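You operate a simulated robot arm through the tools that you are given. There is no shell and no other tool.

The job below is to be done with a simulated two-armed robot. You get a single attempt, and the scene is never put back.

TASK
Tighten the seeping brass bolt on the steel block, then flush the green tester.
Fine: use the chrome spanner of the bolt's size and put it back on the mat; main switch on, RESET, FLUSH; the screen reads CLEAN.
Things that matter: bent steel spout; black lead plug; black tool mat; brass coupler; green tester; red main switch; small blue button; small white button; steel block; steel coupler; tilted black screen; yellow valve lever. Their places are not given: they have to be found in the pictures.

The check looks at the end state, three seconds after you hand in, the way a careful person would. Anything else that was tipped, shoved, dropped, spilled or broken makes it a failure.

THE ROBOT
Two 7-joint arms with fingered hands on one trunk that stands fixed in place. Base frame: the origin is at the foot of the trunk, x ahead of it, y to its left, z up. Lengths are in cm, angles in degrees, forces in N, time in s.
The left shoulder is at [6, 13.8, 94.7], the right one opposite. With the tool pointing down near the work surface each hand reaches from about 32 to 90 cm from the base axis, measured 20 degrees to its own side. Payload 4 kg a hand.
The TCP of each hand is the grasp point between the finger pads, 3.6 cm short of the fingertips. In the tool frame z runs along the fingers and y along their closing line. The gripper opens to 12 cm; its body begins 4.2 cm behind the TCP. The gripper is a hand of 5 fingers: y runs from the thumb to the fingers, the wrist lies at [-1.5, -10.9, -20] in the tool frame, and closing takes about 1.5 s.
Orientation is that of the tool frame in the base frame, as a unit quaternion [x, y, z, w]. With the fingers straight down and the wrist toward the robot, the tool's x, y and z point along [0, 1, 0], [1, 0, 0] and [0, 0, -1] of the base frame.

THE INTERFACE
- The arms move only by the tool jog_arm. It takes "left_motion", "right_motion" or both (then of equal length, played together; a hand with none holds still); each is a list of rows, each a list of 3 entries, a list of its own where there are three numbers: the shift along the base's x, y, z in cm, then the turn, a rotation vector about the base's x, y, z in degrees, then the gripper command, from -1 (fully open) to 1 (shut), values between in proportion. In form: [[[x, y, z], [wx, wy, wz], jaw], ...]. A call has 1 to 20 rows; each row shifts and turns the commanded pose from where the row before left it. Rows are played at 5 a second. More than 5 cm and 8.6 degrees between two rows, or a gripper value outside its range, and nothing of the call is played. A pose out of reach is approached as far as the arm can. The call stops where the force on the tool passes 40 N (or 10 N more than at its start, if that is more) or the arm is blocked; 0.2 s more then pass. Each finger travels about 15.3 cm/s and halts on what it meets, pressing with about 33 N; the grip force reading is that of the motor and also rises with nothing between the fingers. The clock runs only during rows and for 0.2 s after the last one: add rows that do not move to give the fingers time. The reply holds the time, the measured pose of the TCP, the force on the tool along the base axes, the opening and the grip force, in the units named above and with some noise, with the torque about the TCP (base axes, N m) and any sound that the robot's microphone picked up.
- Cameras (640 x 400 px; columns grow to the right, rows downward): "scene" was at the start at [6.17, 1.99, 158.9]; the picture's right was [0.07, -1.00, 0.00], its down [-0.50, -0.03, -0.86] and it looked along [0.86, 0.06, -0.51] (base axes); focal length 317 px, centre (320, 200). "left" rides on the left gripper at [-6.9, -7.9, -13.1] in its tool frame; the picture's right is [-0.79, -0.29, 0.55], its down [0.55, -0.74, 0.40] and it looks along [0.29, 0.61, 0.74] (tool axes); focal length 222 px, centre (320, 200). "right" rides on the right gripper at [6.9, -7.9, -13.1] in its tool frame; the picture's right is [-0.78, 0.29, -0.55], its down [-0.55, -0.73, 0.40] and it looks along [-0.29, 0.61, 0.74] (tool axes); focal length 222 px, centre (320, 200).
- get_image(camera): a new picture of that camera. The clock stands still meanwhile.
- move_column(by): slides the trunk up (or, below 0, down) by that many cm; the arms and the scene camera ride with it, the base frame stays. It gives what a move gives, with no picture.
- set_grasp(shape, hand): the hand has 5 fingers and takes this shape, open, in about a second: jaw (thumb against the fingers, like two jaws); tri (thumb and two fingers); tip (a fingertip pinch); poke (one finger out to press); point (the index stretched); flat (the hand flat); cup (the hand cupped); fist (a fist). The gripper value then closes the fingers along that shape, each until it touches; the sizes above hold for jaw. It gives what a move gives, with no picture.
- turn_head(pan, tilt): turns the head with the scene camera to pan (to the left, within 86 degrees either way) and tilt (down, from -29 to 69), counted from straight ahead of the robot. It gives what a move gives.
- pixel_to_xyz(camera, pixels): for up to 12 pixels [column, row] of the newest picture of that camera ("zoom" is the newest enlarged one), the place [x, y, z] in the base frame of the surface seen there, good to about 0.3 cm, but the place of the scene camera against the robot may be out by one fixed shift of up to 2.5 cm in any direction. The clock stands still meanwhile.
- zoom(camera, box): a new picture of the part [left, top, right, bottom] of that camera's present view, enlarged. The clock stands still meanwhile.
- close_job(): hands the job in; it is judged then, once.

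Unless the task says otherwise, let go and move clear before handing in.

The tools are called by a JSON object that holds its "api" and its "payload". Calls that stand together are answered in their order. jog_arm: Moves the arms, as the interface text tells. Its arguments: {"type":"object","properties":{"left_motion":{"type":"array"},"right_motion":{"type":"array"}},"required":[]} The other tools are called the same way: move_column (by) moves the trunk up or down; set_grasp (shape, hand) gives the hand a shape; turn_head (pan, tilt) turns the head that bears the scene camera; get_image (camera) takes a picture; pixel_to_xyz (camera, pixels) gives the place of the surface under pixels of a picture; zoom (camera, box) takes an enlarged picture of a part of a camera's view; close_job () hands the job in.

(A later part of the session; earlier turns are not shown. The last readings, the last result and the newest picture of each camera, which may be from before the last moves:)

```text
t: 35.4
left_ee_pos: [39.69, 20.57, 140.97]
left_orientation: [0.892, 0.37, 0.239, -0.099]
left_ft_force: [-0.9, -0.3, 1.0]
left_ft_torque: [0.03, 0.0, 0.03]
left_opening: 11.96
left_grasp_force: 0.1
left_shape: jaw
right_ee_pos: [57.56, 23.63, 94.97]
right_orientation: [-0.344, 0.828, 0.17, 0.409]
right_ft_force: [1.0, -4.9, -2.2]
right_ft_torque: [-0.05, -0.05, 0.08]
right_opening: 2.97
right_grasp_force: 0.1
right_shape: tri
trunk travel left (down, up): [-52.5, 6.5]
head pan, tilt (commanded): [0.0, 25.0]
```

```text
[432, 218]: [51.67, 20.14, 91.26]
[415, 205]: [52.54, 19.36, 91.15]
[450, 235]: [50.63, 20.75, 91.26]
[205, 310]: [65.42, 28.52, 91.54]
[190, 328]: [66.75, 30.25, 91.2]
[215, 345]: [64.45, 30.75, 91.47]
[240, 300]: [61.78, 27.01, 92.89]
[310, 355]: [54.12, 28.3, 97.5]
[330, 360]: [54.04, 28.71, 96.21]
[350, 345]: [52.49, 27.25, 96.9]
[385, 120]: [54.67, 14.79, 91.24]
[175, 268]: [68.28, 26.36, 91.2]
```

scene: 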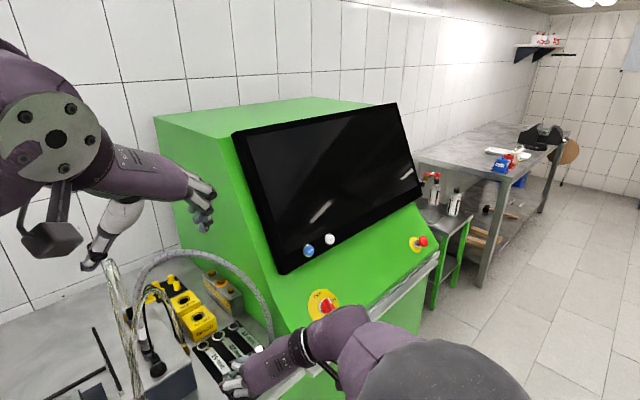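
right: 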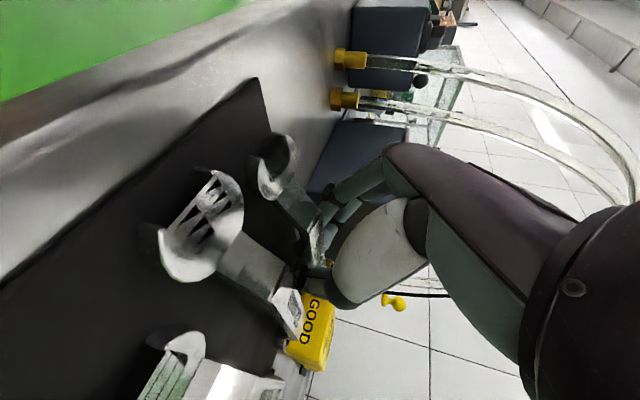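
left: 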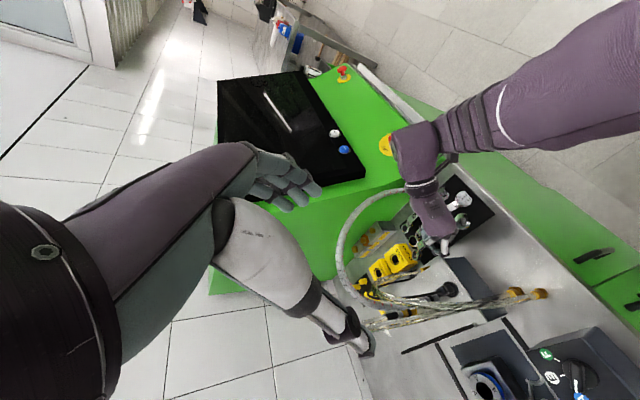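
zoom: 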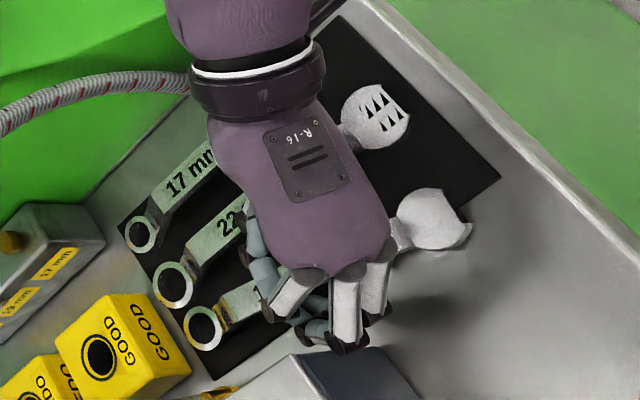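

The spanner now lies flat on the mat at 215°, with its ring near (65.6,29.8) and its tail at (51.7,20.1), clear of the 22 mm one. I'll back out and compare the finger geometry in other grasp shapes where there's room.

{"api": "jog_arm", "payload": {"right_motion": [[[0.1, -0.1, 1], [0, 0, 0], 0.5], [[0, 0, 2], [0, 0, 0], 0.5], [[0, 0, 2.5], [0, 0, 0], 0.5], [[-2.4, -2.4, 1], [0, 0, 0], 0.5], [[-2.4, -2.4, 1], [0, 0, 0], 0.5], [[-2.4, -2.4, 1], [0, 0, 0], 0.5], [[-2.4, -2.4, 1], [0, 0, 0], 0.5], [[-1, -2, 2], [0, 0, 0], 0.5], [[0, 0, 0], [0, 0, 0], 0.5]]}}

{"api": "set_grasp", "payload": {"hand": "right", "shape": "jaw"}}

{"api": "jog_arm", "payload": {"right_motion": [[[0, 0, 0], [0, 0, 0], 0.53], [[0, 0, 0], [0, 0, 0], 0.53], [[0, 0, 0], [0, 0, 0], 0.53], [[0, 0, 0], [0, 0, 0], 0.53], [[0, 0, 0], [0, 0, 0], 0.53], [[0, 0, 0], [0, 0, 0], 0.53]]}}

{"api": "get_image", "payload": {"camera": "left"}}

{"api": "zoom", "payload": {"camera": "right", "box": [240, 130, 420, 310]}}

{"api": "zoom", "payload": {"camera": "left", "box": [340, 130, 540, 310]}}

```text
t: 37.4
left_ee_pos: [39.61, 20.63, 140.99]
left_orientation: [0.892, 0.37, 0.239, -0.099]
left_ft_force: [-0.3, -0.1, 0.3]
left_ft_torque: [0.02, -0.02, -0.03]
left_opening: 11.96
left_grasp_force: 0.1
left_shape: jaw
right_ee_pos: [47.01, 12.0, 106.34]
right_orientation: [-0.343, 0.828, 0.17, 0.409]
right_ft_force: [0.5, 0.0, -0.7]
right_ft_torque: [-0.01, -0.02, 0.01]
right_opening: 3.0
right_grasp_force: 0.2
right_shape: tri
trunk travel left (down, up): [-52.5, 6.5]
head pan, tilt (commanded): [0.0, 25.0]
```

```text
t: 38.3
left_ee_pos: [39.55, 20.63, 140.95]
left_orientation: [0.892, 0.37, 0.239, -0.099]
left_ft_force: [0.6, 0.3, -0.5]
left_ft_torque: [0.03, -0.04, 0.0]
left_opening: 11.96
left_grasp_force: 0.0
left_shape: jaw
right_ee_pos: [47.08, 12.04, 106.41]
right_orientation: [-0.342, 0.829, 0.169, 0.409]
right_ft_force: [-0.4, 1.4, -0.2]
right_ft_torque: [0.0, -0.02, 0.01]
right_opening: 11.99
right_grasp_force: 0.1
right_shape: jaw
trunk travel left (down, up): [-52.5, 6.5]
head pan, tilt (commanded): [0.0, 25.0]
```

```text
t: 39.7
left_ee_pos: [39.67, 20.46, 141.06]
left_orientation: [0.892, 0.37, 0.239, -0.099]
left_ft_force: [0.1, 0.1, 0.1]
left_ft_torque: [0.0, 0.0, 0.0]
left_opening: 11.96
left_grasp_force: 0.0
left_shape: jaw
right_ee_pos: [47.05, 12.08, 106.46]
right_orientation: [-0.343, 0.829, 0.17, 0.408]
right_ft_force: [-0.1, 0.7, 0.3]
right_ft_torque: [-0.03, -0.01, -0.02]
right_opening: 2.89
right_grasp_force: 0.1
right_shape: jaw
trunk travel left (down, up): [-52.5, 6.5]
head pan, tilt (commanded): [0.0, 25.0]
```

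```text
taken
```

left: 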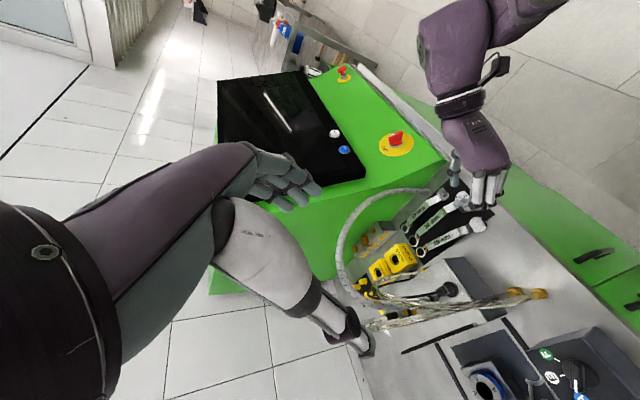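

```text
2.22 times, centred on (330, 220) of right
```

zoom: 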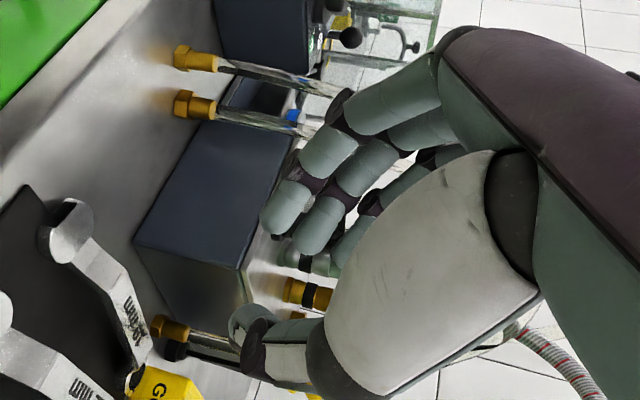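

```text
2.22 times, centred on (440, 220) of left
```

zoom: 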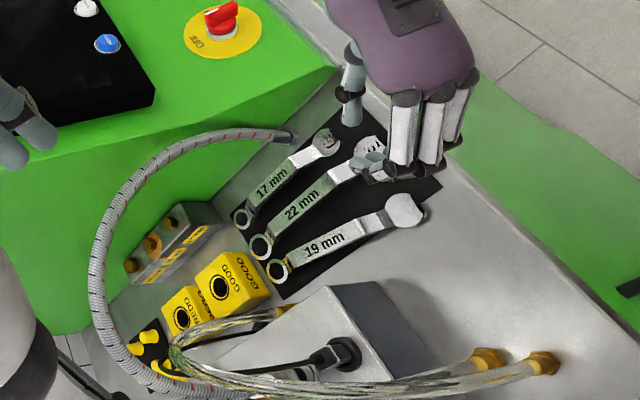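

The spanner lies flat, and both shapes curl the fingertips so they hook under the handle. I'll return to tri, yaw the hand to match the spanner's new 215° heading and grip again a bit nearer the tail, away from the box.

{"api": "set_grasp", "payload": {"hand": "right", "shape": "tri"}}

{"api": "jog_arm", "payload": {"right_motion": [[[0, 0, 0], [0, 0, -5], 0.5], [[0, 0, 0], [0, 0, -5], 0.5], [[0, 0, 0], [0, 0, 0], 0.5], [[0, 0, 0], [0, 0, 0], 0.5], [[0, 0, 0], [0, 0, 0], 0.5], [[0, 0, 0], [0, 0, 0], 0.5]]}}

{"api": "get_image", "payload": {"camera": "right"}}

{"api": "zoom", "payload": {"camera": "right", "box": [180, 210, 320, 350]}}

```text
t: 40.6
left_ee_pos: [39.61, 20.72, 140.99]
left_orientation: [0.892, 0.37, 0.24, -0.099]
left_ft_force: [-0.1, 0.0, -0.1]
left_ft_torque: [0.0, 0.03, 0.01]
left_opening: 11.94
left_grasp_force: 0.1
left_shape: jaw
right_ee_pos: [47.02, 12.06, 106.31]
right_orientation: [-0.343, 0.829, 0.17, 0.408]
right_ft_force: [0.2, 0.2, -0.8]
right_ft_torque: [0.03, 0.01, 0.0]
right_opening: 11.96
right_grasp_force: 0.0
right_shape: tri
trunk travel left (down, up): [-52.5, 6.5]
head pan, tilt (commanded): [0.0, 25.0]
```

```text
t: 42.0
left_ee_pos: [39.61, 20.6, 141.05]
left_orientation: [0.892, 0.37, 0.24, -0.099]
left_ft_force: [0.4, -0.1, -0.6]
left_ft_torque: [0.01, 0.05, 0.0]
left_opening: 11.96
left_grasp_force: 0.0
left_shape: jaw
right_ee_pos: [46.99, 12.05, 106.32]
right_orientation: [-0.269, 0.856, 0.133, 0.421]
right_ft_force: [0.4, 0.0, -0.8]
right_ft_torque: [0.01, 0.03, 0.04]
right_opening: 3.04
right_grasp_force: 0.1
right_shape: tri
trunk travel left (down, up): [-52.5, 6.5]
head pan, tilt (commanded): [0.0, 25.0]
```

```text
taken
```

right: 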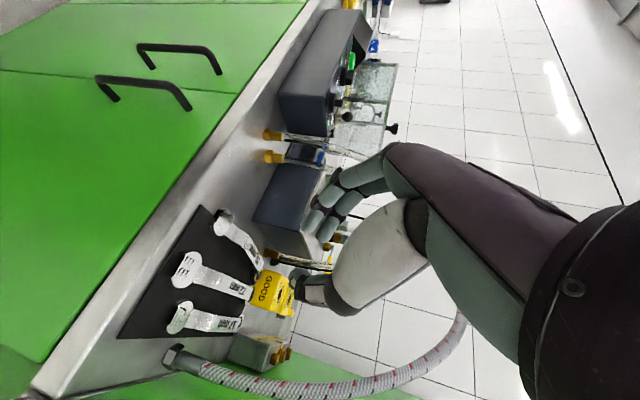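

```text
2.86 times, centred on (250, 280) of right
```

zoom: 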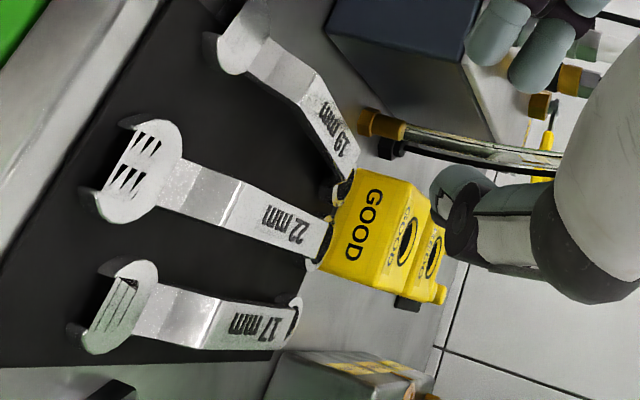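

{"api": "pixel_to_xyz", "payload": {"camera": "zoom", "pixels": [[240, 40], [275, 70], [300, 95], [318, 115], [335, 140], [345, 165], [320, 85], [292, 108], [340, 115], [315, 140], [370, 45], [460, 60]]}}

```text
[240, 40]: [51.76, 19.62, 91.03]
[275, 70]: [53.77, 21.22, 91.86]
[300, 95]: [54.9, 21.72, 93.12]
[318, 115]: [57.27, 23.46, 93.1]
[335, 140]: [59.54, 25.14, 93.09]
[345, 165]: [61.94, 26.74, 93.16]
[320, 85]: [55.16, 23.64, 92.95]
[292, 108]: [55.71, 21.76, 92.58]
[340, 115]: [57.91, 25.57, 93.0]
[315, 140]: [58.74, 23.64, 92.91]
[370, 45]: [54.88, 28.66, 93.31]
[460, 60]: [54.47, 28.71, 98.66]
```

The handle centre line now runs at 36.3° through (58.3,24.5). I'll move the pinch point to (56.3,23.2) and descend.

{"api": "jog_arm", "payload": {"right_motion": [[[2.33, 2.79, -1.2], [0, 0, 0], 0.5], [[2.33, 2.79, -1.2], [0, 0, 0], 0.5], [[2.33, 2.79, -1.2], [0, 0, 0], 0.5], [[2.33, 2.79, -1.2], [0, 0, 0], 0.5], [[0, 0, -2], [0, 0, 0], 0.5], [[0, 0, -2], [0, 0, 0], 0.52], [[0, 0, -1], [0, 0, 0], 0.53], [[0, 0, -1], [0, 0, 0], 0.53], [[0, 0, -0.8], [0, 0, 0], 0.53], [[0, 0, -0.6], [0, 0, 0], 0.53], [[0, 0, 0], [0, 0, 0], 0.53]]}}

{"api": "zoom", "payload": {"camera": "right", "box": [200, 130, 380, 310]}}

{"api": "zoom", "payload": {"camera": "left", "box": [390, 170, 510, 270]}}

```text
t: 44.4
left_ee_pos: [39.58, 20.6, 141.03]
left_orientation: [0.892, 0.37, 0.239, -0.099]
left_ft_force: [-0.9, 0.7, -0.6]
left_ft_torque: [-0.01, 0.0, 0.02]
left_opening: 11.97
left_grasp_force: 0.1
left_shape: jaw
right_ee_pos: [56.37, 22.96, 94.28]
right_orientation: [-0.27, 0.855, 0.133, 0.422]
right_ft_force: [0.2, -2.4, 2.6]
right_ft_torque: [0.08, 0.0, 0.07]
right_opening: 2.8
right_grasp_force: 0.1
right_shape: tri
trunk travel left (down, up): [-52.5, 6.5]
head pan, tilt (commanded): [0.0, 25.0]
```

```text
2.22 times, centred on (290, 220) of right
```

zoom: 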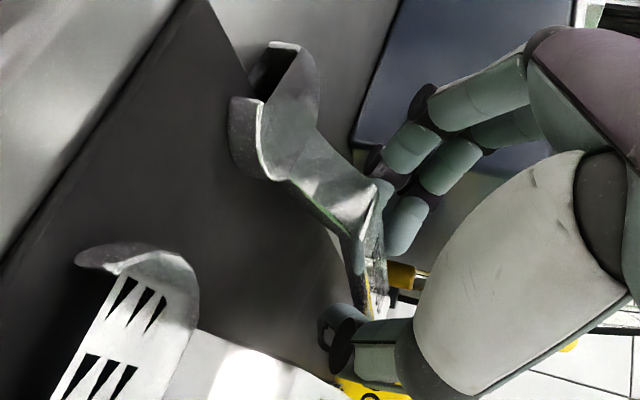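

```text
4.00 times, centred on (450, 220) of left
```

zoom: 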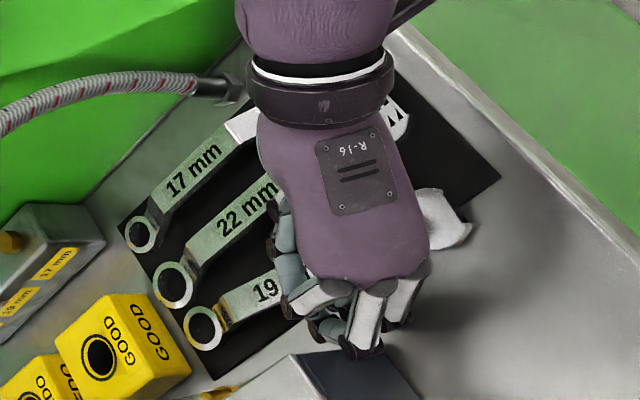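

The handle lies between the fingertips with only about 2.5 N of contact. I'll close in stages and check how the handle sits.

{"api": "jog_arm", "payload": {"right_motion": [[[0, 0, 0], [0, 0, 0], 0.6], [[0, 0, 0], [0, 0, 0], 0.66], [[0, 0, 0], [0, 0, 0], 0.72], [[0, 0, 0], [0, 0, 0], 0.76], [[0, 0, 0], [0, 0, 0], 0.8], [[0, 0, 0], [0, 0, 0], 0.8], [[0, 0, 0], [0, 0, 0], 0.8]]}}

{"api": "zoom", "payload": {"camera": "right", "box": [240, 170, 340, 290]}}

```text
t: 46.0
left_ee_pos: [39.63, 20.68, 141.11]
left_orientation: [0.893, 0.369, 0.239, -0.099]
left_ft_force: [0.5, -0.4, 0.4]
left_ft_torque: [-0.01, 0.0, 0.0]
left_opening: 11.98
left_grasp_force: 0.1
left_shape: jaw
right_ee_pos: [56.42, 23.0, 94.22]
right_orientation: [-0.269, 0.855, 0.133, 0.422]
right_ft_force: [1.0, -0.7, 0.7]
right_ft_torque: [0.06, -0.16, 0.01]
right_opening: 1.3
right_grasp_force: 33.2
right_shape: tri
trunk travel left (down, up): [-52.5, 6.5]
head pan, tilt (commanded): [0.0, 25.0]
```

```text
3.33 times, centred on (290, 230) of right
```

zoom: 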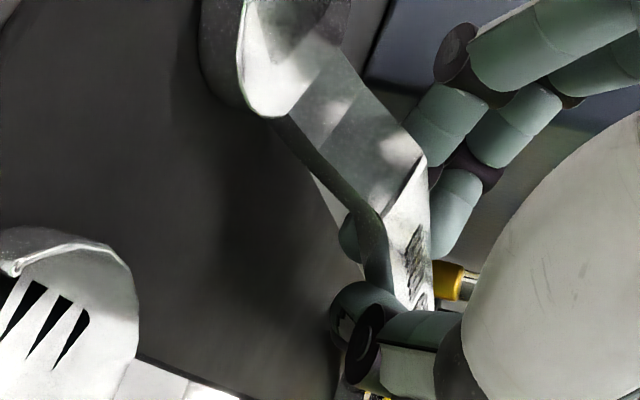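

The grip is firm at 33 N with the index hooked under the handle, as before. I'll lift, back away from the box and measure the spanner's tilt so I can level it with the hand.

{"api": "jog_arm", "payload": {"right_motion": [[[0, 0, 0], [0, 0, 0], 1], [[0, 0, 0], [0, 0, 0], 1], [[0, 0, 0.8], [0, 0, 0], 1], [[0, 0, 1.5], [0, 0, 0], 1], [[0, 0, 2], [0, 0, 0], 1], [[0, 0, 2.5], [0, 0, 0], 1], [[0, 0, 2.5], [0, 0, 0], 1], [[-2, -2, 1.5], [0, 0, 0], 1], [[-2, -2, 1], [0, 0, 0], 1], [[0, 0, 0], [0, 0, 0], 1]]}}

{"api": "get_image", "payload": {"camera": "left"}}

{"api": "zoom", "payload": {"camera": "left", "box": [390, 150, 530, 270]}}

{"api": "zoom", "payload": {"camera": "right", "box": [200, 130, 380, 310]}}

```text
t: 48.2
left_ee_pos: [39.78, 20.67, 141.02]
left_orientation: [0.893, 0.369, 0.238, -0.1]
left_ft_force: [0.3, -0.9, -0.3]
left_ft_torque: [0.03, 0.01, -0.01]
left_opening: 11.97
left_grasp_force: 0.1
left_shape: jaw
right_ee_pos: [52.41, 19.13, 106.02]
right_orientation: [-0.269, 0.855, 0.133, 0.422]
right_ft_force: [0.7, -0.1, -0.7]
right_ft_torque: [-0.04, 0.02, 0.0]
right_opening: 1.19
right_grasp_force: 33.0
right_shape: tri
trunk travel left (down, up): [-52.5, 6.5]
head pan, tilt (commanded): [0.0, 25.0]
```

```text
taken
```

left: 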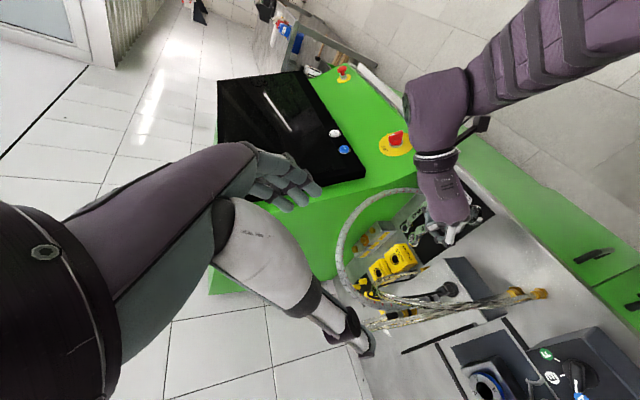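

```text
3.33 times, centred on (460, 210) of left
```

zoom: 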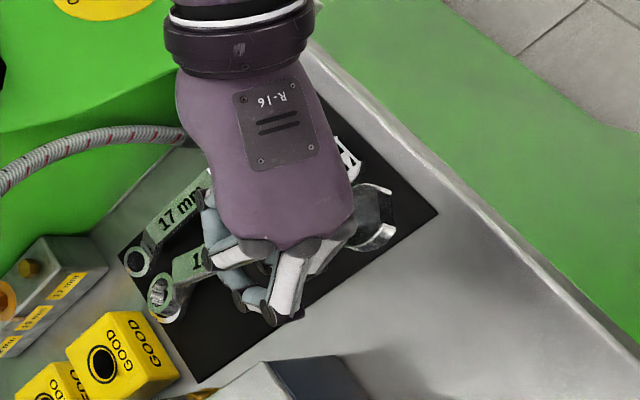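

```text
2.22 times, centred on (290, 220) of right
```

zoom: 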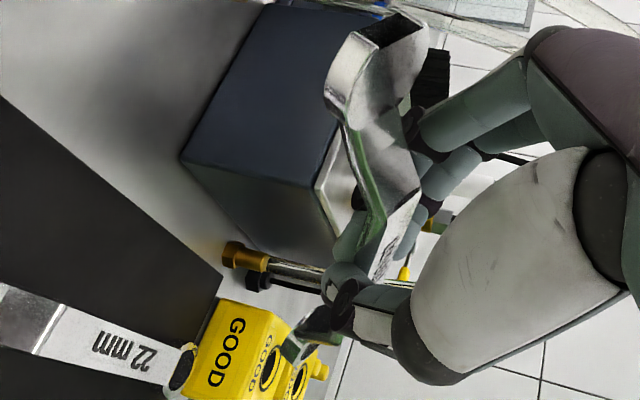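

{"api": "zoom", "payload": {"camera": "left", "box": [400, 215, 440, 255]}}

{"api": "pixel_to_xyz", "payload": {"camera": "zoom", "pixels": [[160, 210], [190, 250], [165, 170], [215, 180], [240, 150], [280, 130], [320, 110], [290, 170], [330, 140], [230, 190], [150, 240], [205, 225]]}}

{"api": "zoom", "payload": {"camera": "left", "box": [455, 195, 495, 235]}}

{"api": "pixel_to_xyz", "payload": {"camera": "zoom", "pixels": [[250, 150], [300, 130], [350, 120], [300, 180], [350, 200], [270, 230], [380, 160], [230, 200], [330, 160], [260, 190], [310, 210], [390, 230]]}}

```text
10.00 times, centred on (420, 235) of left
```

zoom: 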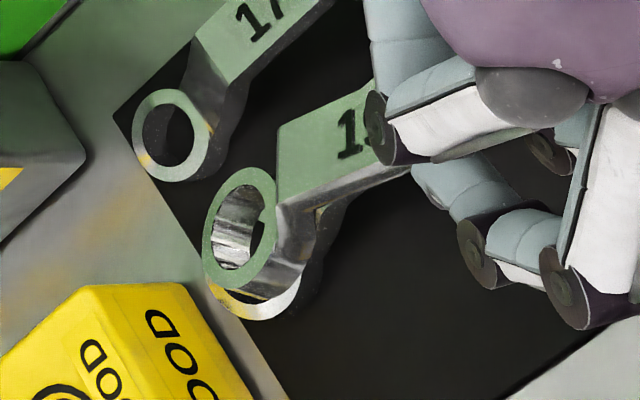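

```text
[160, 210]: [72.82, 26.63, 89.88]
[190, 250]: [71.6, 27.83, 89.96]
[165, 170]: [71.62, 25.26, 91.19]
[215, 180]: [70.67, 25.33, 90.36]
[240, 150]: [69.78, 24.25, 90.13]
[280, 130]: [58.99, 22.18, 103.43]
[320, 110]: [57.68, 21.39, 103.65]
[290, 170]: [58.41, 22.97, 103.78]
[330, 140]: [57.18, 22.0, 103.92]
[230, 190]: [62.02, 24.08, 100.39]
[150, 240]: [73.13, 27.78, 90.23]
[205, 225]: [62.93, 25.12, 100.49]
```

```text
10.00 times, centred on (475, 215) of left
```

zoom: 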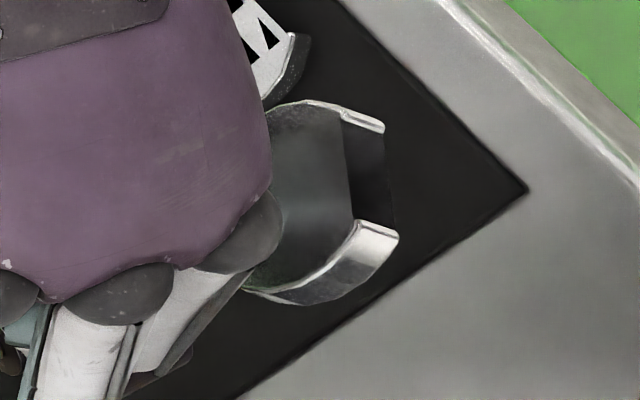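

```text
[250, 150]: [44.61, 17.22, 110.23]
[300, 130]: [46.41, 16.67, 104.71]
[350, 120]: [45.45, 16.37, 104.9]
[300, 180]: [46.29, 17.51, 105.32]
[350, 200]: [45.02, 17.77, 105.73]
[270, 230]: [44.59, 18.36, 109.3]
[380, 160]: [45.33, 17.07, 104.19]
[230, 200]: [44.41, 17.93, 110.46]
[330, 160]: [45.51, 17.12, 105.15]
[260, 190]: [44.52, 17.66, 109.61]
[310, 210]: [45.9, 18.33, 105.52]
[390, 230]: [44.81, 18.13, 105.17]
```

{"api": "zoom", "payload": {"camera": "left", "box": [405, 220, 435, 250]}}

{"api": "pixel_to_xyz", "payload": {"camera": "zoom", "pixels": [[225, 115], [180, 170], [165, 230], [190, 290], [225, 300], [262, 260], [272, 195], [262, 130], [290, 60], [330, 100], [400, 60], [360, 20]]}}

```text
13.33 times, centred on (420, 235) of left
```

zoom: 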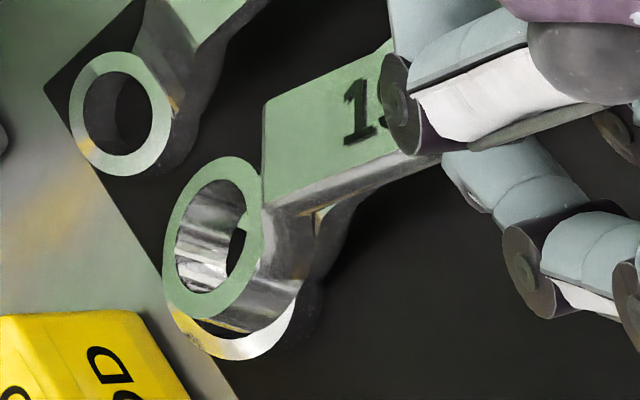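

```text
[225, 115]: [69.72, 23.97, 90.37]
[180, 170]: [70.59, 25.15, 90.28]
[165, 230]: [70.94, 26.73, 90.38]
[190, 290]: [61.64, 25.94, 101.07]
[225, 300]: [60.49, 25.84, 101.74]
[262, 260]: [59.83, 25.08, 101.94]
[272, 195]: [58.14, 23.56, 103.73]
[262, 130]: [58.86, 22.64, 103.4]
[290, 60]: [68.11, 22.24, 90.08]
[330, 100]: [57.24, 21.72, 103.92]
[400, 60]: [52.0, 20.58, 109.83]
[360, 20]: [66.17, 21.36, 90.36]
```

{"api": "pixel_to_xyz", "payload": {"camera": "zoom", "pixels": [[222, 167], [200, 178], [171, 240], [178, 285], [205, 306], [235, 285], [253, 235], [254, 195], [245, 172], [190, 300], [170, 260], [300, 130]]}}

```text
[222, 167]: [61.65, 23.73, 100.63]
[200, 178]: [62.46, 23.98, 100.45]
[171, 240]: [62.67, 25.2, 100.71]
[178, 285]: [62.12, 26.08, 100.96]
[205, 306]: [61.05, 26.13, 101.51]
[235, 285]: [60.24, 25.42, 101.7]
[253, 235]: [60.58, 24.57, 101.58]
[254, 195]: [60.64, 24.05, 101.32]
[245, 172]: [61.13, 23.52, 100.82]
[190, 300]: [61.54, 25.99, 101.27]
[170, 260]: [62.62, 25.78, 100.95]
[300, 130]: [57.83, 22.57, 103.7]
```

Fitting the ring face gives about 13° nose-down and 21° of roll (left side up), with the TCP 11.5 cm behind the ring centre. I'll level the spanner by turning the hand in place.

{"api": "jog_arm", "payload": {"right_motion": [[[0, 0, 0], [2.75, -5.8, 0], 1], [[0, 0, 0], [2.75, -5.8, 0], 1], [[0, 0, 0], [-6.3, -3, 0], 1], [[0, 0, 0], [-6.3, -3, 0], 1], [[0, 0, 0], [-6.3, -3, 0], 1], [[0, 0, 0], [0, 0, 0], 1], [[0, 0, 0], [0, 0, 0], 1]]}}

{"api": "get_image", "payload": {"camera": "left"}}

{"api": "zoom", "payload": {"camera": "left", "box": [385, 160, 525, 290]}}

{"api": "zoom", "payload": {"camera": "right", "box": [200, 130, 380, 310]}}

```text
t: 49.8
left_ee_pos: [39.55, 20.61, 141.0]
left_orientation: [0.892, 0.37, 0.239, -0.099]
left_ft_force: [0.8, -0.1, 0.8]
left_ft_torque: [0.02, 0.03, 0.02]
left_opening: 11.97
left_grasp_force: 0.0
left_shape: jaw
right_ee_pos: [52.26, 19.17, 105.99]
right_orientation: [-0.354, 0.771, -0.008, 0.529]
right_ft_force: [0.3, -0.3, -1.3]
right_ft_torque: [-0.02, 0.04, -0.01]
right_opening: 1.21
right_grasp_force: 33.2
right_shape: tri
trunk travel left (down, up): [-52.5, 6.5]
head pan, tilt (commanded): [0.0, 25.0]
```

```text
taken
```

left: 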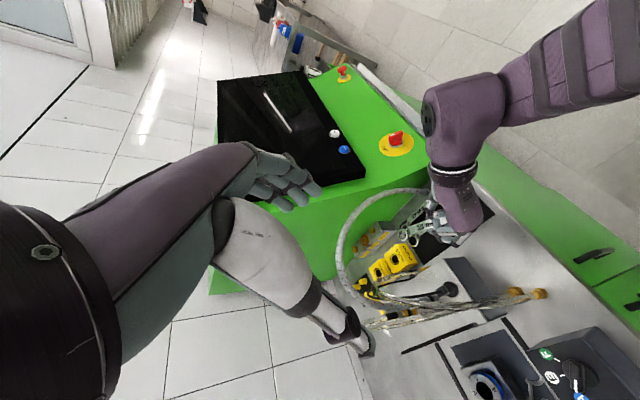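

```text
3.08 times, centred on (455, 225) of left
```

zoom: 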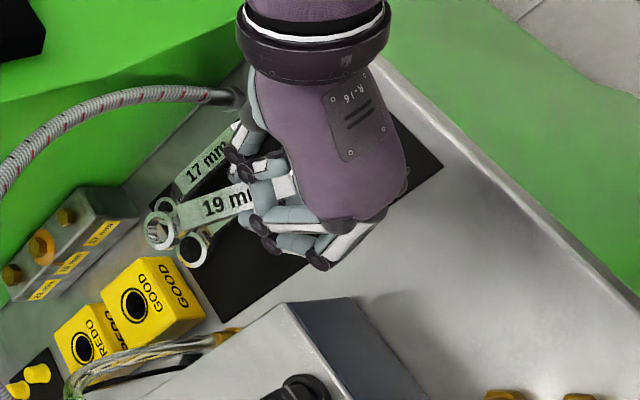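

```text
2.22 times, centred on (290, 220) of right
```

zoom: 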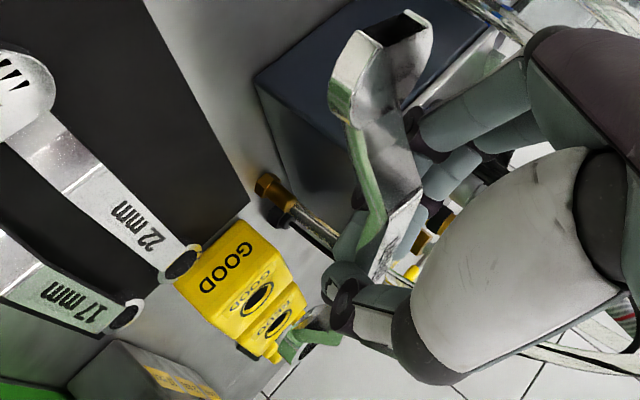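

The spanner now looks level with its "19 mm" label facing up. I'll fit the ring face again to confirm.

{"api": "zoom", "payload": {"camera": "left", "box": [388, 218, 418, 248]}}

```text
13.33 times, centred on (403, 233) of left
```

zoom: 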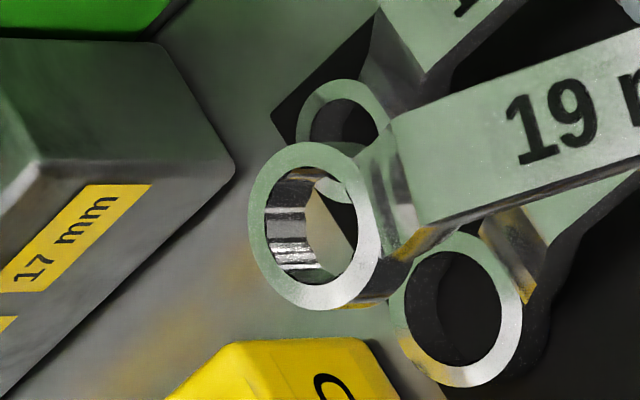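

{"api": "pixel_to_xyz", "payload": {"camera": "zoom", "pixels": [[310, 150], [270, 178], [256, 225], [275, 282], [320, 300], [355, 280], [368, 235], [352, 175], [430, 150], [450, 190], [560, 80], [590, 130]]}}

{"api": "zoom", "payload": {"camera": "left", "box": [440, 215, 490, 255]}}

```text
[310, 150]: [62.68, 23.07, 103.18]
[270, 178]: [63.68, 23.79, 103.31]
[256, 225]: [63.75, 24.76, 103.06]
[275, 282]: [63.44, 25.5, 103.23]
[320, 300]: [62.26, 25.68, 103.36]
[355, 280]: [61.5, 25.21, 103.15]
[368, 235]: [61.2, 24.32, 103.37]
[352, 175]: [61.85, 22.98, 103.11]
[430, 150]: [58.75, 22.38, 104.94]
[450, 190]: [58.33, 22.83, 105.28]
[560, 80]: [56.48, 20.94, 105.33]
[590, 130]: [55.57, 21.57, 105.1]
```

```text
10.00 times, centred on (465, 235) of left
```

zoom: 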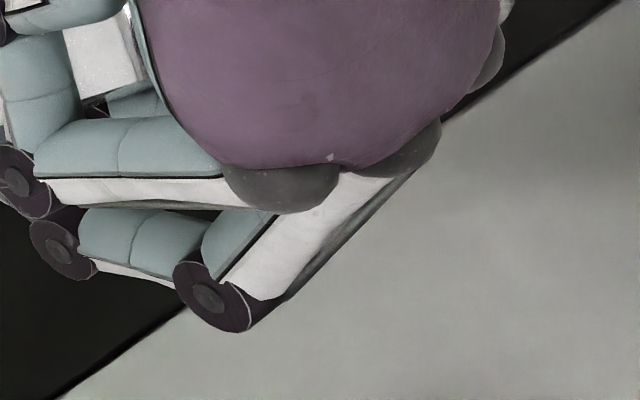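

The ring is level within 0.3 cm, centred at (62.55,24.4,103.2), with the handle at azimuth 26°. I'll measure the bolt with this same left camera so both share one reference.

{"api": "zoom", "payload": {"camera": "left", "box": [352, 215, 392, 255]}}

```text
10.00 times, centred on (372, 235) of left
```

zoom: 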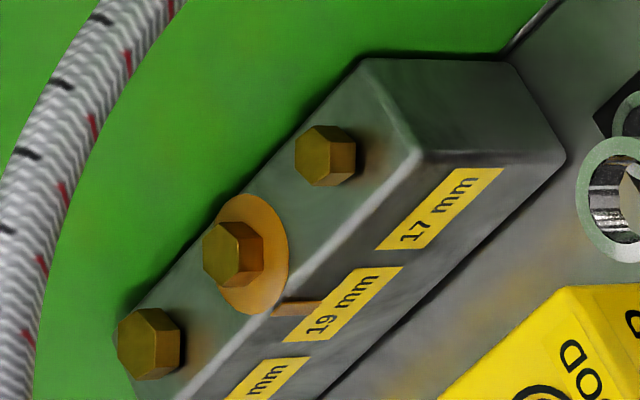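

{"api": "pixel_to_xyz", "payload": {"camera": "zoom", "pixels": [[222, 256], [215, 245], [230, 265], [210, 262], [228, 240], [275, 280], [280, 235], [240, 300], [318, 160], [145, 350], [330, 240], [400, 130]]}}

{"api": "zoom", "payload": {"camera": "left", "box": [368, 232, 382, 246]}}

```text
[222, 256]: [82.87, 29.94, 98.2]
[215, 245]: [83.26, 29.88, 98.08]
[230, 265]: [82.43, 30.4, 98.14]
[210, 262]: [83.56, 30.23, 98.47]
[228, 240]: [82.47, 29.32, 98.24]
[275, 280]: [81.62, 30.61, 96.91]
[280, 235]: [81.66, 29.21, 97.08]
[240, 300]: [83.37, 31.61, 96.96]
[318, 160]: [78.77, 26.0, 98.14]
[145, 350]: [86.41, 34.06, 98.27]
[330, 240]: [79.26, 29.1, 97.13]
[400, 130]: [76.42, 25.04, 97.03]
```

```text
16.00 times, centred on (375, 239) of left
```

zoom: 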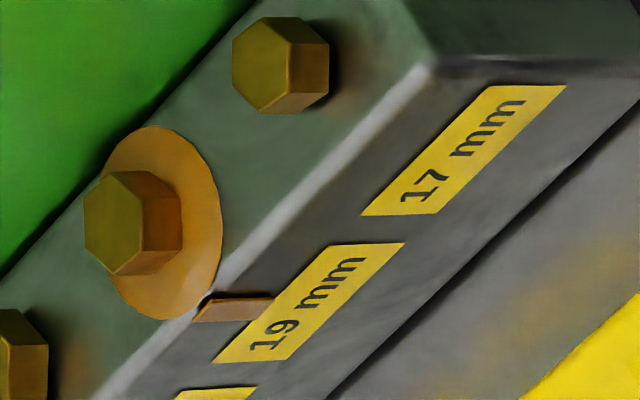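

The bolt centre is (82.9,29.9) with its top at z=98.2 on a block top of 97.0, and its hex corners are near 40°+60k. Before moving under the hose I'll measure the wrist block's extent to judge clearance.

{"api": "pixel_to_xyz", "payload": {"camera": "left", "pixels": [[432, 118], [440, 95], [480, 85], [435, 145], [470, 150], [430, 170], [475, 172], [500, 110], [455, 120], [440, 178], [490, 75], [460, 165]]}}

{"api": "turn_head", "payload": {"pan": 15, "tilt": 38}}

{"api": "get_image", "payload": {"camera": "scene"}}

```text
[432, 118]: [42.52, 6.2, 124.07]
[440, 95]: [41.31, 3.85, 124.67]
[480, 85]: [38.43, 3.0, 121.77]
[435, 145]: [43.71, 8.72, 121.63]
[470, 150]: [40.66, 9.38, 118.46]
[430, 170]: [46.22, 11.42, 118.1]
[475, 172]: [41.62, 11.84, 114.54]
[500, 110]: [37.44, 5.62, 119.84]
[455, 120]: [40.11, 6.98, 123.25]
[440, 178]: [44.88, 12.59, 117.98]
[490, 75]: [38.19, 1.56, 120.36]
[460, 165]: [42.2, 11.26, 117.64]
```

```text
t: 50.6
left_ee_pos: [39.62, 20.64, 141.15]
left_orientation: [0.892, 0.37, 0.239, -0.099]
left_ft_force: [-0.9, -0.1, 0.2]
left_ft_torque: [0.0, 0.03, -0.01]
left_opening: 11.97
left_grasp_force: 0.1
left_shape: jaw
right_ee_pos: [52.29, 19.06, 105.97]
right_orientation: [-0.353, 0.771, -0.008, 0.529]
right_ft_force: [0.3, 0.1, -1.4]
right_ft_torque: [0.01, 0.04, 0.01]
right_opening: 1.18
right_grasp_force: 33.0
right_shape: tri
trunk travel left (down, up): [-52.5, 6.5]
head pan, tilt (commanded): [15.0, 38.0]
```

```text
taken
```

scene: 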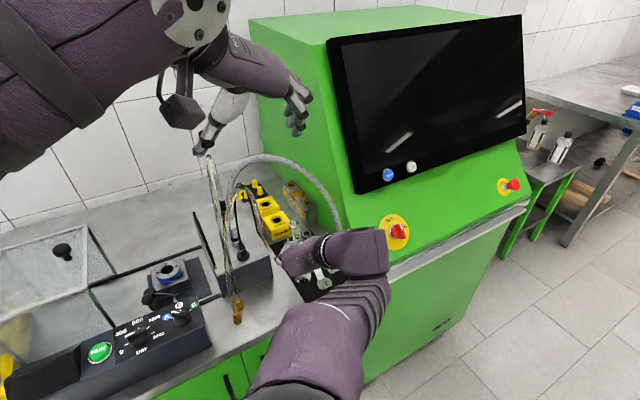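

The wrist block should clear the hose if I seat the ring with the handle at about 182°. I also need the nearby clear tubes, so I'll measure them from the left camera.

{"api": "zoom", "payload": {"camera": "left", "box": [345, 250, 465, 335]}}

{"api": "pixel_to_xyz", "payload": {"camera": "zoom", "pixels": [[430, 85], [400, 95], [350, 105], [300, 115], [260, 125], [210, 145], [180, 165], [165, 195], [175, 225], [230, 235], [300, 240], [400, 235]]}}

```text
4.71 times, centred on (405, 292) of left
```

zoom: 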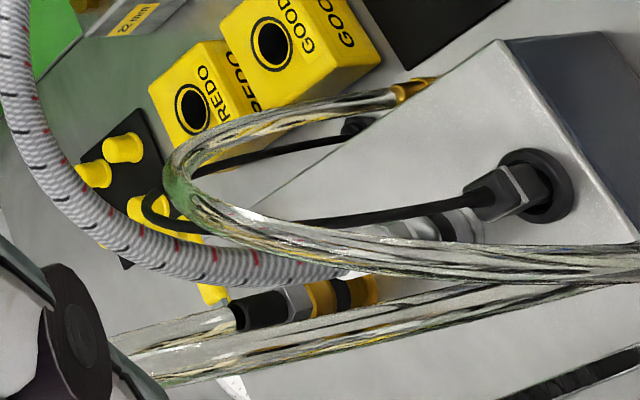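

```text
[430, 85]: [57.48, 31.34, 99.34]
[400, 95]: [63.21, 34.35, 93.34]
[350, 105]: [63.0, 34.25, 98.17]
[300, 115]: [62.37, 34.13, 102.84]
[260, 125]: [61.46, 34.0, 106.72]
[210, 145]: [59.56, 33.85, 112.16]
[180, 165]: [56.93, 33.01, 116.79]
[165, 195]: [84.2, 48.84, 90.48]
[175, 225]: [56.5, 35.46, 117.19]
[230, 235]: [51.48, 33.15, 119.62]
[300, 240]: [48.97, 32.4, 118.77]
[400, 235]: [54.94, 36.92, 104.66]
```

The tube leg stands at about (63,34.3) from z=92 to 103, close to where my knuckles would pass. I'll measure the hand's leftmost parts relative to the TCP.

{"api": "zoom", "payload": {"camera": "left", "box": [410, 190, 500, 260]}}

{"api": "pixel_to_xyz", "payload": {"camera": "zoom", "pixels": [[330, 345], [320, 330], [370, 310], [395, 265], [440, 245], [470, 225], [260, 300], [230, 305], [200, 270], [290, 345], [270, 320], [450, 150]]}}

```text
5.71 times, centred on (455, 225) of left
```

zoom: 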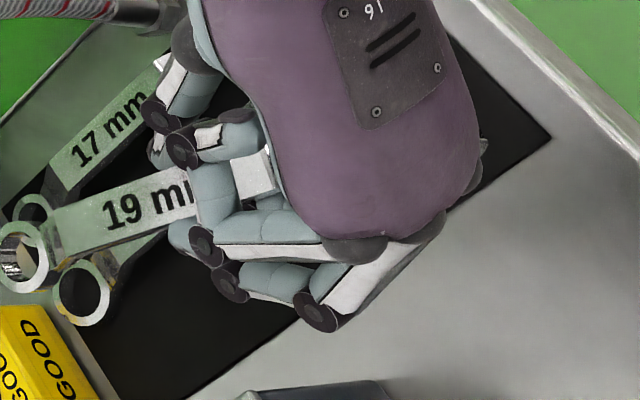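

```text
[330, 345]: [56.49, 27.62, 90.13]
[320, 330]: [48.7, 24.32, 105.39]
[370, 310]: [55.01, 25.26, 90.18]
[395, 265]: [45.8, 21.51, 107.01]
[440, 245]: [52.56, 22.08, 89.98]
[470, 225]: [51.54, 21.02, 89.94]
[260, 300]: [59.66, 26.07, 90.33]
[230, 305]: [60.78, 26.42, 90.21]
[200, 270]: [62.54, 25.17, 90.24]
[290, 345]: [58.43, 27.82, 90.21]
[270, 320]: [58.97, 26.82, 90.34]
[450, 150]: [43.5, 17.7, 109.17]
```

The leftmost knuckle is 6.5 cm left of the TCP, so I'll come in with the handle at about 185° and keep right of the tube until late. First I'll yaw to that heading and pass under the arch to a waypoint short of the bolt.

{"api": "jog_arm", "payload": {"right_motion": [[[0, 0, 0], [0, 0, -5.2], 1], [[0, 0, 0], [0, 0, -5.2], 1], [[0, 0, 0], [0, 0, -5.2], 1], [[0, 0, 0], [0, 0, -5.2], 1], [[2.0, 0.8, -0.3], [0, 0, 0], 1], [[2.0, 0.8, -0.3], [0, 0, 0], 1], [[2.0, 0.8, -0.3], [0, 0, 0], 1], [[2.0, 0.8, -0.3], [0, 0, 0], 1], [[2.0, 0.8, -0.3], [0, 0, 0], 1], [[1.7, 0.4, -0.4], [0, 0, 0], 1], [[0, 0, 0], [0, 0, 0], 1]]}}

{"api": "get_image", "payload": {"camera": "left"}}

{"api": "get_image", "payload": {"camera": "scene"}}

{"api": "zoom", "payload": {"camera": "left", "box": [335, 150, 485, 290]}}

```text
t: 53.0
left_ee_pos: [39.55, 20.6, 140.99]
left_orientation: [0.892, 0.37, 0.24, -0.099]
left_ft_force: [0.2, -0.2, -0.3]
left_ft_torque: [-0.03, 0.01, 0.04]
left_opening: 12.0
left_grasp_force: 0.0
left_shape: jaw
right_ee_pos: [64.11, 23.49, 104.17]
right_orientation: [-0.209, 0.822, -0.104, 0.52]
right_ft_force: [0.0, -0.8, -1.1]
right_ft_torque: [0.01, 0.02, 0.01]
right_opening: 1.18
right_grasp_force: 33.6
right_shape: tri
trunk travel left (down, up): [-52.5, 6.5]
head pan, tilt (commanded): [15.0, 38.0]
```

```text
taken
```

left: 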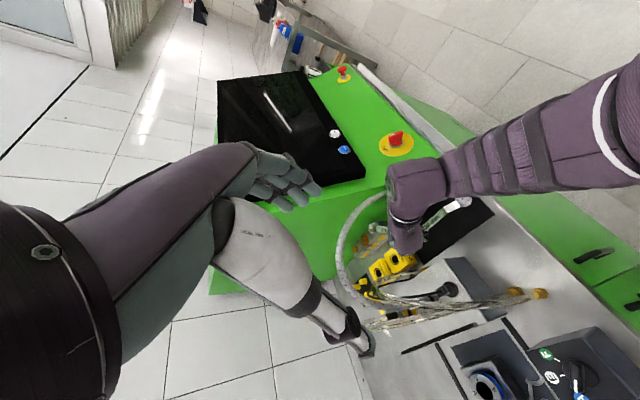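

```text
taken
```

scene: 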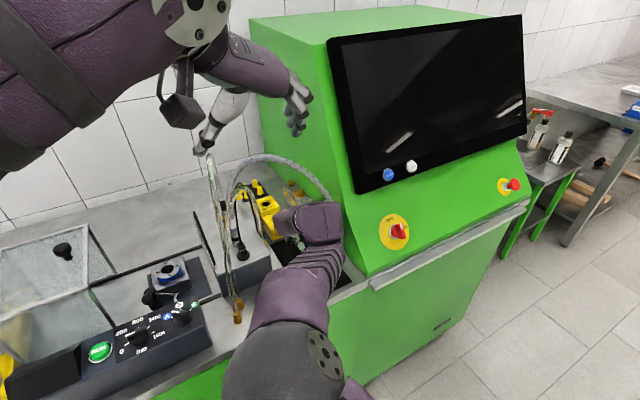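

```text
2.86 times, centred on (410, 220) of left
```

zoom: 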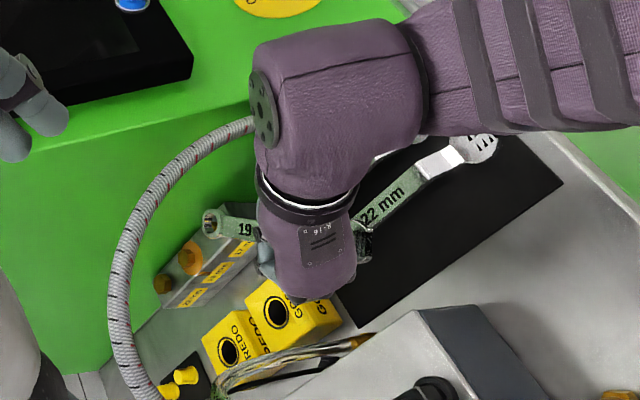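

The ring is now at zoom (212,222) approaching the block, and the wrist block overlaps the hose in view at (262,112). I'll measure the true gaps and the ring position before the last move.

{"api": "pixel_to_xyz", "payload": {"camera": "zoom", "pixels": [[262, 112], [258, 80], [270, 160], [240, 130], [215, 150], [205, 213], [204, 228], [222, 213], [240, 228], [190, 255], [163, 284], [260, 200]]}}

{"api": "zoom", "payload": {"camera": "left", "box": [355, 205, 405, 255]}}

```text
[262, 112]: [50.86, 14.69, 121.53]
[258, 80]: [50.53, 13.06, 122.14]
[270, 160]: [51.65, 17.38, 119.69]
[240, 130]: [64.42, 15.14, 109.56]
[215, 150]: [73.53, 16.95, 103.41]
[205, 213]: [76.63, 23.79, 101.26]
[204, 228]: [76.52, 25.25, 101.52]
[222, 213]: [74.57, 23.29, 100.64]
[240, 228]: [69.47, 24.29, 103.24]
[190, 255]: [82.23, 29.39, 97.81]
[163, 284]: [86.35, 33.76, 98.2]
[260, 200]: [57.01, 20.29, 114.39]
```

```text
8.00 times, centred on (380, 230) of left
```

zoom: 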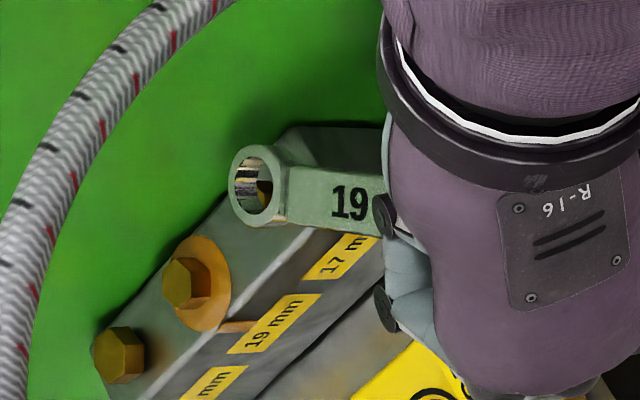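

{"api": "pixel_to_xyz", "payload": {"camera": "zoom", "pixels": [[256, 149], [239, 160], [232, 185], [237, 210], [253, 223], [272, 212], [281, 190], [274, 160], [300, 180], [350, 205], [330, 180], [372, 200]]}}

{"api": "zoom", "payload": {"camera": "left", "box": [358, 235, 378, 255]}}

{"api": "pixel_to_xyz", "payload": {"camera": "zoom", "pixels": [[120, 120], [90, 90], [150, 150], [100, 150], [140, 95], [160, 130], [110, 160], [80, 120], [200, 130], [230, 200], [60, 200], [120, 100]]}}

```text
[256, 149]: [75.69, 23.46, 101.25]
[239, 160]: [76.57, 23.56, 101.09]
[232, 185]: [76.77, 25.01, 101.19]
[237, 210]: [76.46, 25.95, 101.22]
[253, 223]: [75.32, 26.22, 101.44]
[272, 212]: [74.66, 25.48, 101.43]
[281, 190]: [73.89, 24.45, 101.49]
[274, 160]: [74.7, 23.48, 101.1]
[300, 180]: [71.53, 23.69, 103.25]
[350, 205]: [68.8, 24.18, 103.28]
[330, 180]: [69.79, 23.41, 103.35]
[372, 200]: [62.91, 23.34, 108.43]
```

```text
16.00 times, centred on (368, 245) of left
```

zoom: 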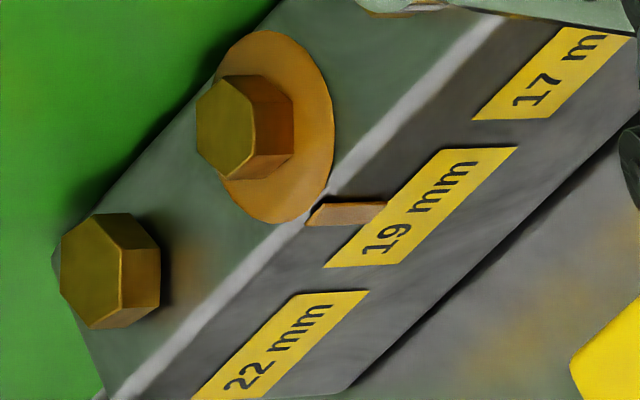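

```text
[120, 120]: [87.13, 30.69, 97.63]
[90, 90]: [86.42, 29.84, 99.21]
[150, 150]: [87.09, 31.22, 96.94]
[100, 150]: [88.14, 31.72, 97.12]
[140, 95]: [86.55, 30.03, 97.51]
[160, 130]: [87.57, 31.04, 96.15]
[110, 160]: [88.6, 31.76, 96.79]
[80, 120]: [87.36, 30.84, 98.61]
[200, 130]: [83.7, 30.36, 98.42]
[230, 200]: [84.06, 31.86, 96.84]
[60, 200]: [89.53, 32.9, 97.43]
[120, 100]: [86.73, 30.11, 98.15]
```

{"api": "pixel_to_xyz", "payload": {"camera": "zoom", "pixels": [[226, 128], [212, 118], [240, 140], [228, 105], [222, 150], [205, 135], [245, 125], [230, 165], [290, 180], [320, 120], [260, 215], [290, 60]]}}

```text
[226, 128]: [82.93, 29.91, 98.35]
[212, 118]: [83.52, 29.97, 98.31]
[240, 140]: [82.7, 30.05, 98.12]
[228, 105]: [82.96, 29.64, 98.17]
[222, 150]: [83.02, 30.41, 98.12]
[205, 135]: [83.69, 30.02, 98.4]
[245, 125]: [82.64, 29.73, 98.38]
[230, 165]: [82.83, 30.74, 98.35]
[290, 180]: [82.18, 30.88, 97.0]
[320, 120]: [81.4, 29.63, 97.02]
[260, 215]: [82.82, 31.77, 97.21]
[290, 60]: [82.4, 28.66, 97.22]
```

The ring centre is at (75.5,24.7) and the bolt at (82.95,29.95), so I need (+7.44,+5.25). I'll move there just above the head and look again.

{"api": "jog_arm", "payload": {"right_motion": [[[1.5, 1.05, 0], [0, 0, 0], 1], [[1.5, 1.05, -0.2], [0, 0, 0], 1], [[1.5, 1.05, -0.2], [0, 0, 0], 1], [[1.5, 1.05, -0.2], [0, 0, 0], 1], [[1.44, 1.05, -0.2], [0, 0, 0], 1], [[0, 0, 0], [0, 0, 0], 1]]}}

{"api": "get_image", "payload": {"camera": "left"}}

{"api": "zoom", "payload": {"camera": "left", "box": [340, 215, 400, 275]}}

{"api": "zoom", "payload": {"camera": "right", "box": [200, 130, 400, 350]}}

```text
t: 54.4
left_ee_pos: [39.54, 20.61, 141.06]
left_orientation: [0.893, 0.369, 0.239, -0.098]
left_ft_force: [0.2, -0.5, 0.9]
left_ft_torque: [0.02, -0.01, 0.0]
left_opening: 11.99
left_grasp_force: 0.0
left_shape: jaw
right_ee_pos: [71.4, 28.83, 103.29]
right_orientation: [-0.208, 0.823, -0.104, 0.519]
right_ft_force: [-0.1, 0.4, -1.1]
right_ft_torque: [-0.01, 0.01, 0.02]
right_opening: 1.19
right_grasp_force: 33.2
right_shape: tri
trunk travel left (down, up): [-52.5, 6.5]
head pan, tilt (commanded): [15.0, 38.0]
```

```text
taken
```

left: 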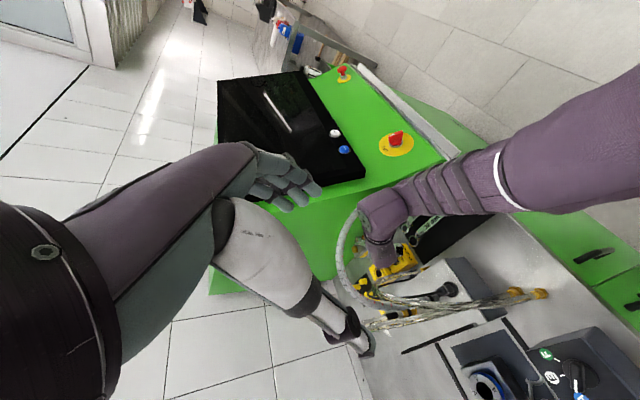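

```text
6.67 times, centred on (370, 245) of left
```

zoom: 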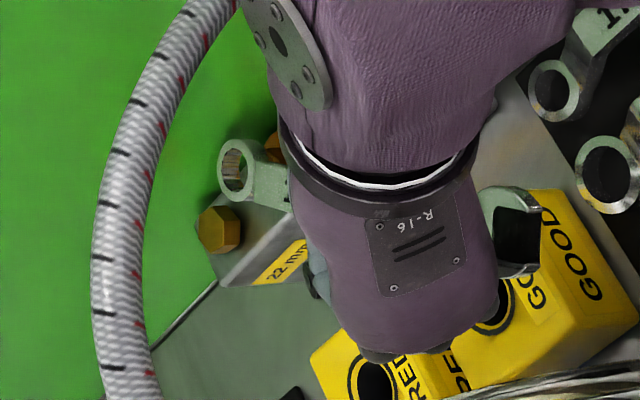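

```text
1.82 times, centred on (300, 240) of right
```

zoom: 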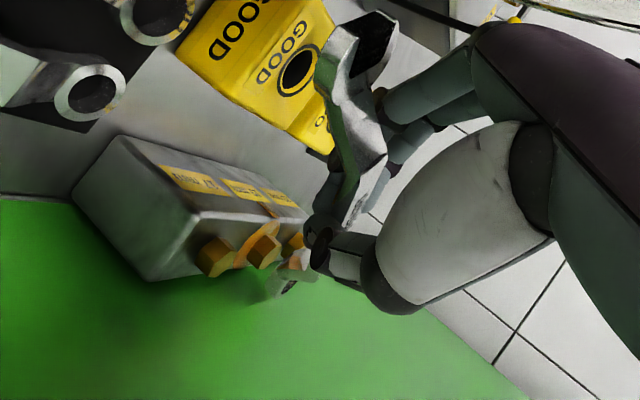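

{"api": "zoom", "payload": {"camera": "left", "box": [348, 225, 378, 255]}}

```text
13.33 times, centred on (363, 240) of left
```

zoom: 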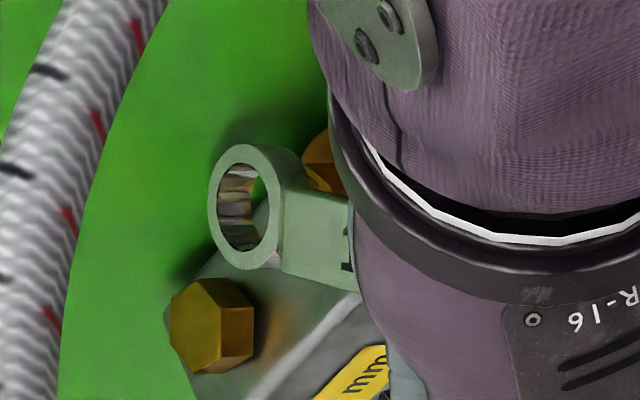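

{"api": "pixel_to_xyz", "payload": {"camera": "zoom", "pixels": [[243, 154], [222, 170], [213, 205], [222, 244], [243, 260], [268, 248], [277, 215], [268, 165], [300, 240], [320, 220], [320, 165], [210, 320]]}}

```text
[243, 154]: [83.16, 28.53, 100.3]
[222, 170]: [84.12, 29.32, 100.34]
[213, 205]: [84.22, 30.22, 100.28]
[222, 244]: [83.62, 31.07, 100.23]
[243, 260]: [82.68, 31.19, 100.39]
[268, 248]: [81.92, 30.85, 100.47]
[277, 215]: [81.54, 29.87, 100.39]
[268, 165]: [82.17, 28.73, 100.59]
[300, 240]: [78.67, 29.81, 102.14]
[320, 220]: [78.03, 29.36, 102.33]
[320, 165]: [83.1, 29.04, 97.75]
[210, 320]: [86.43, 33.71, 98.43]
```

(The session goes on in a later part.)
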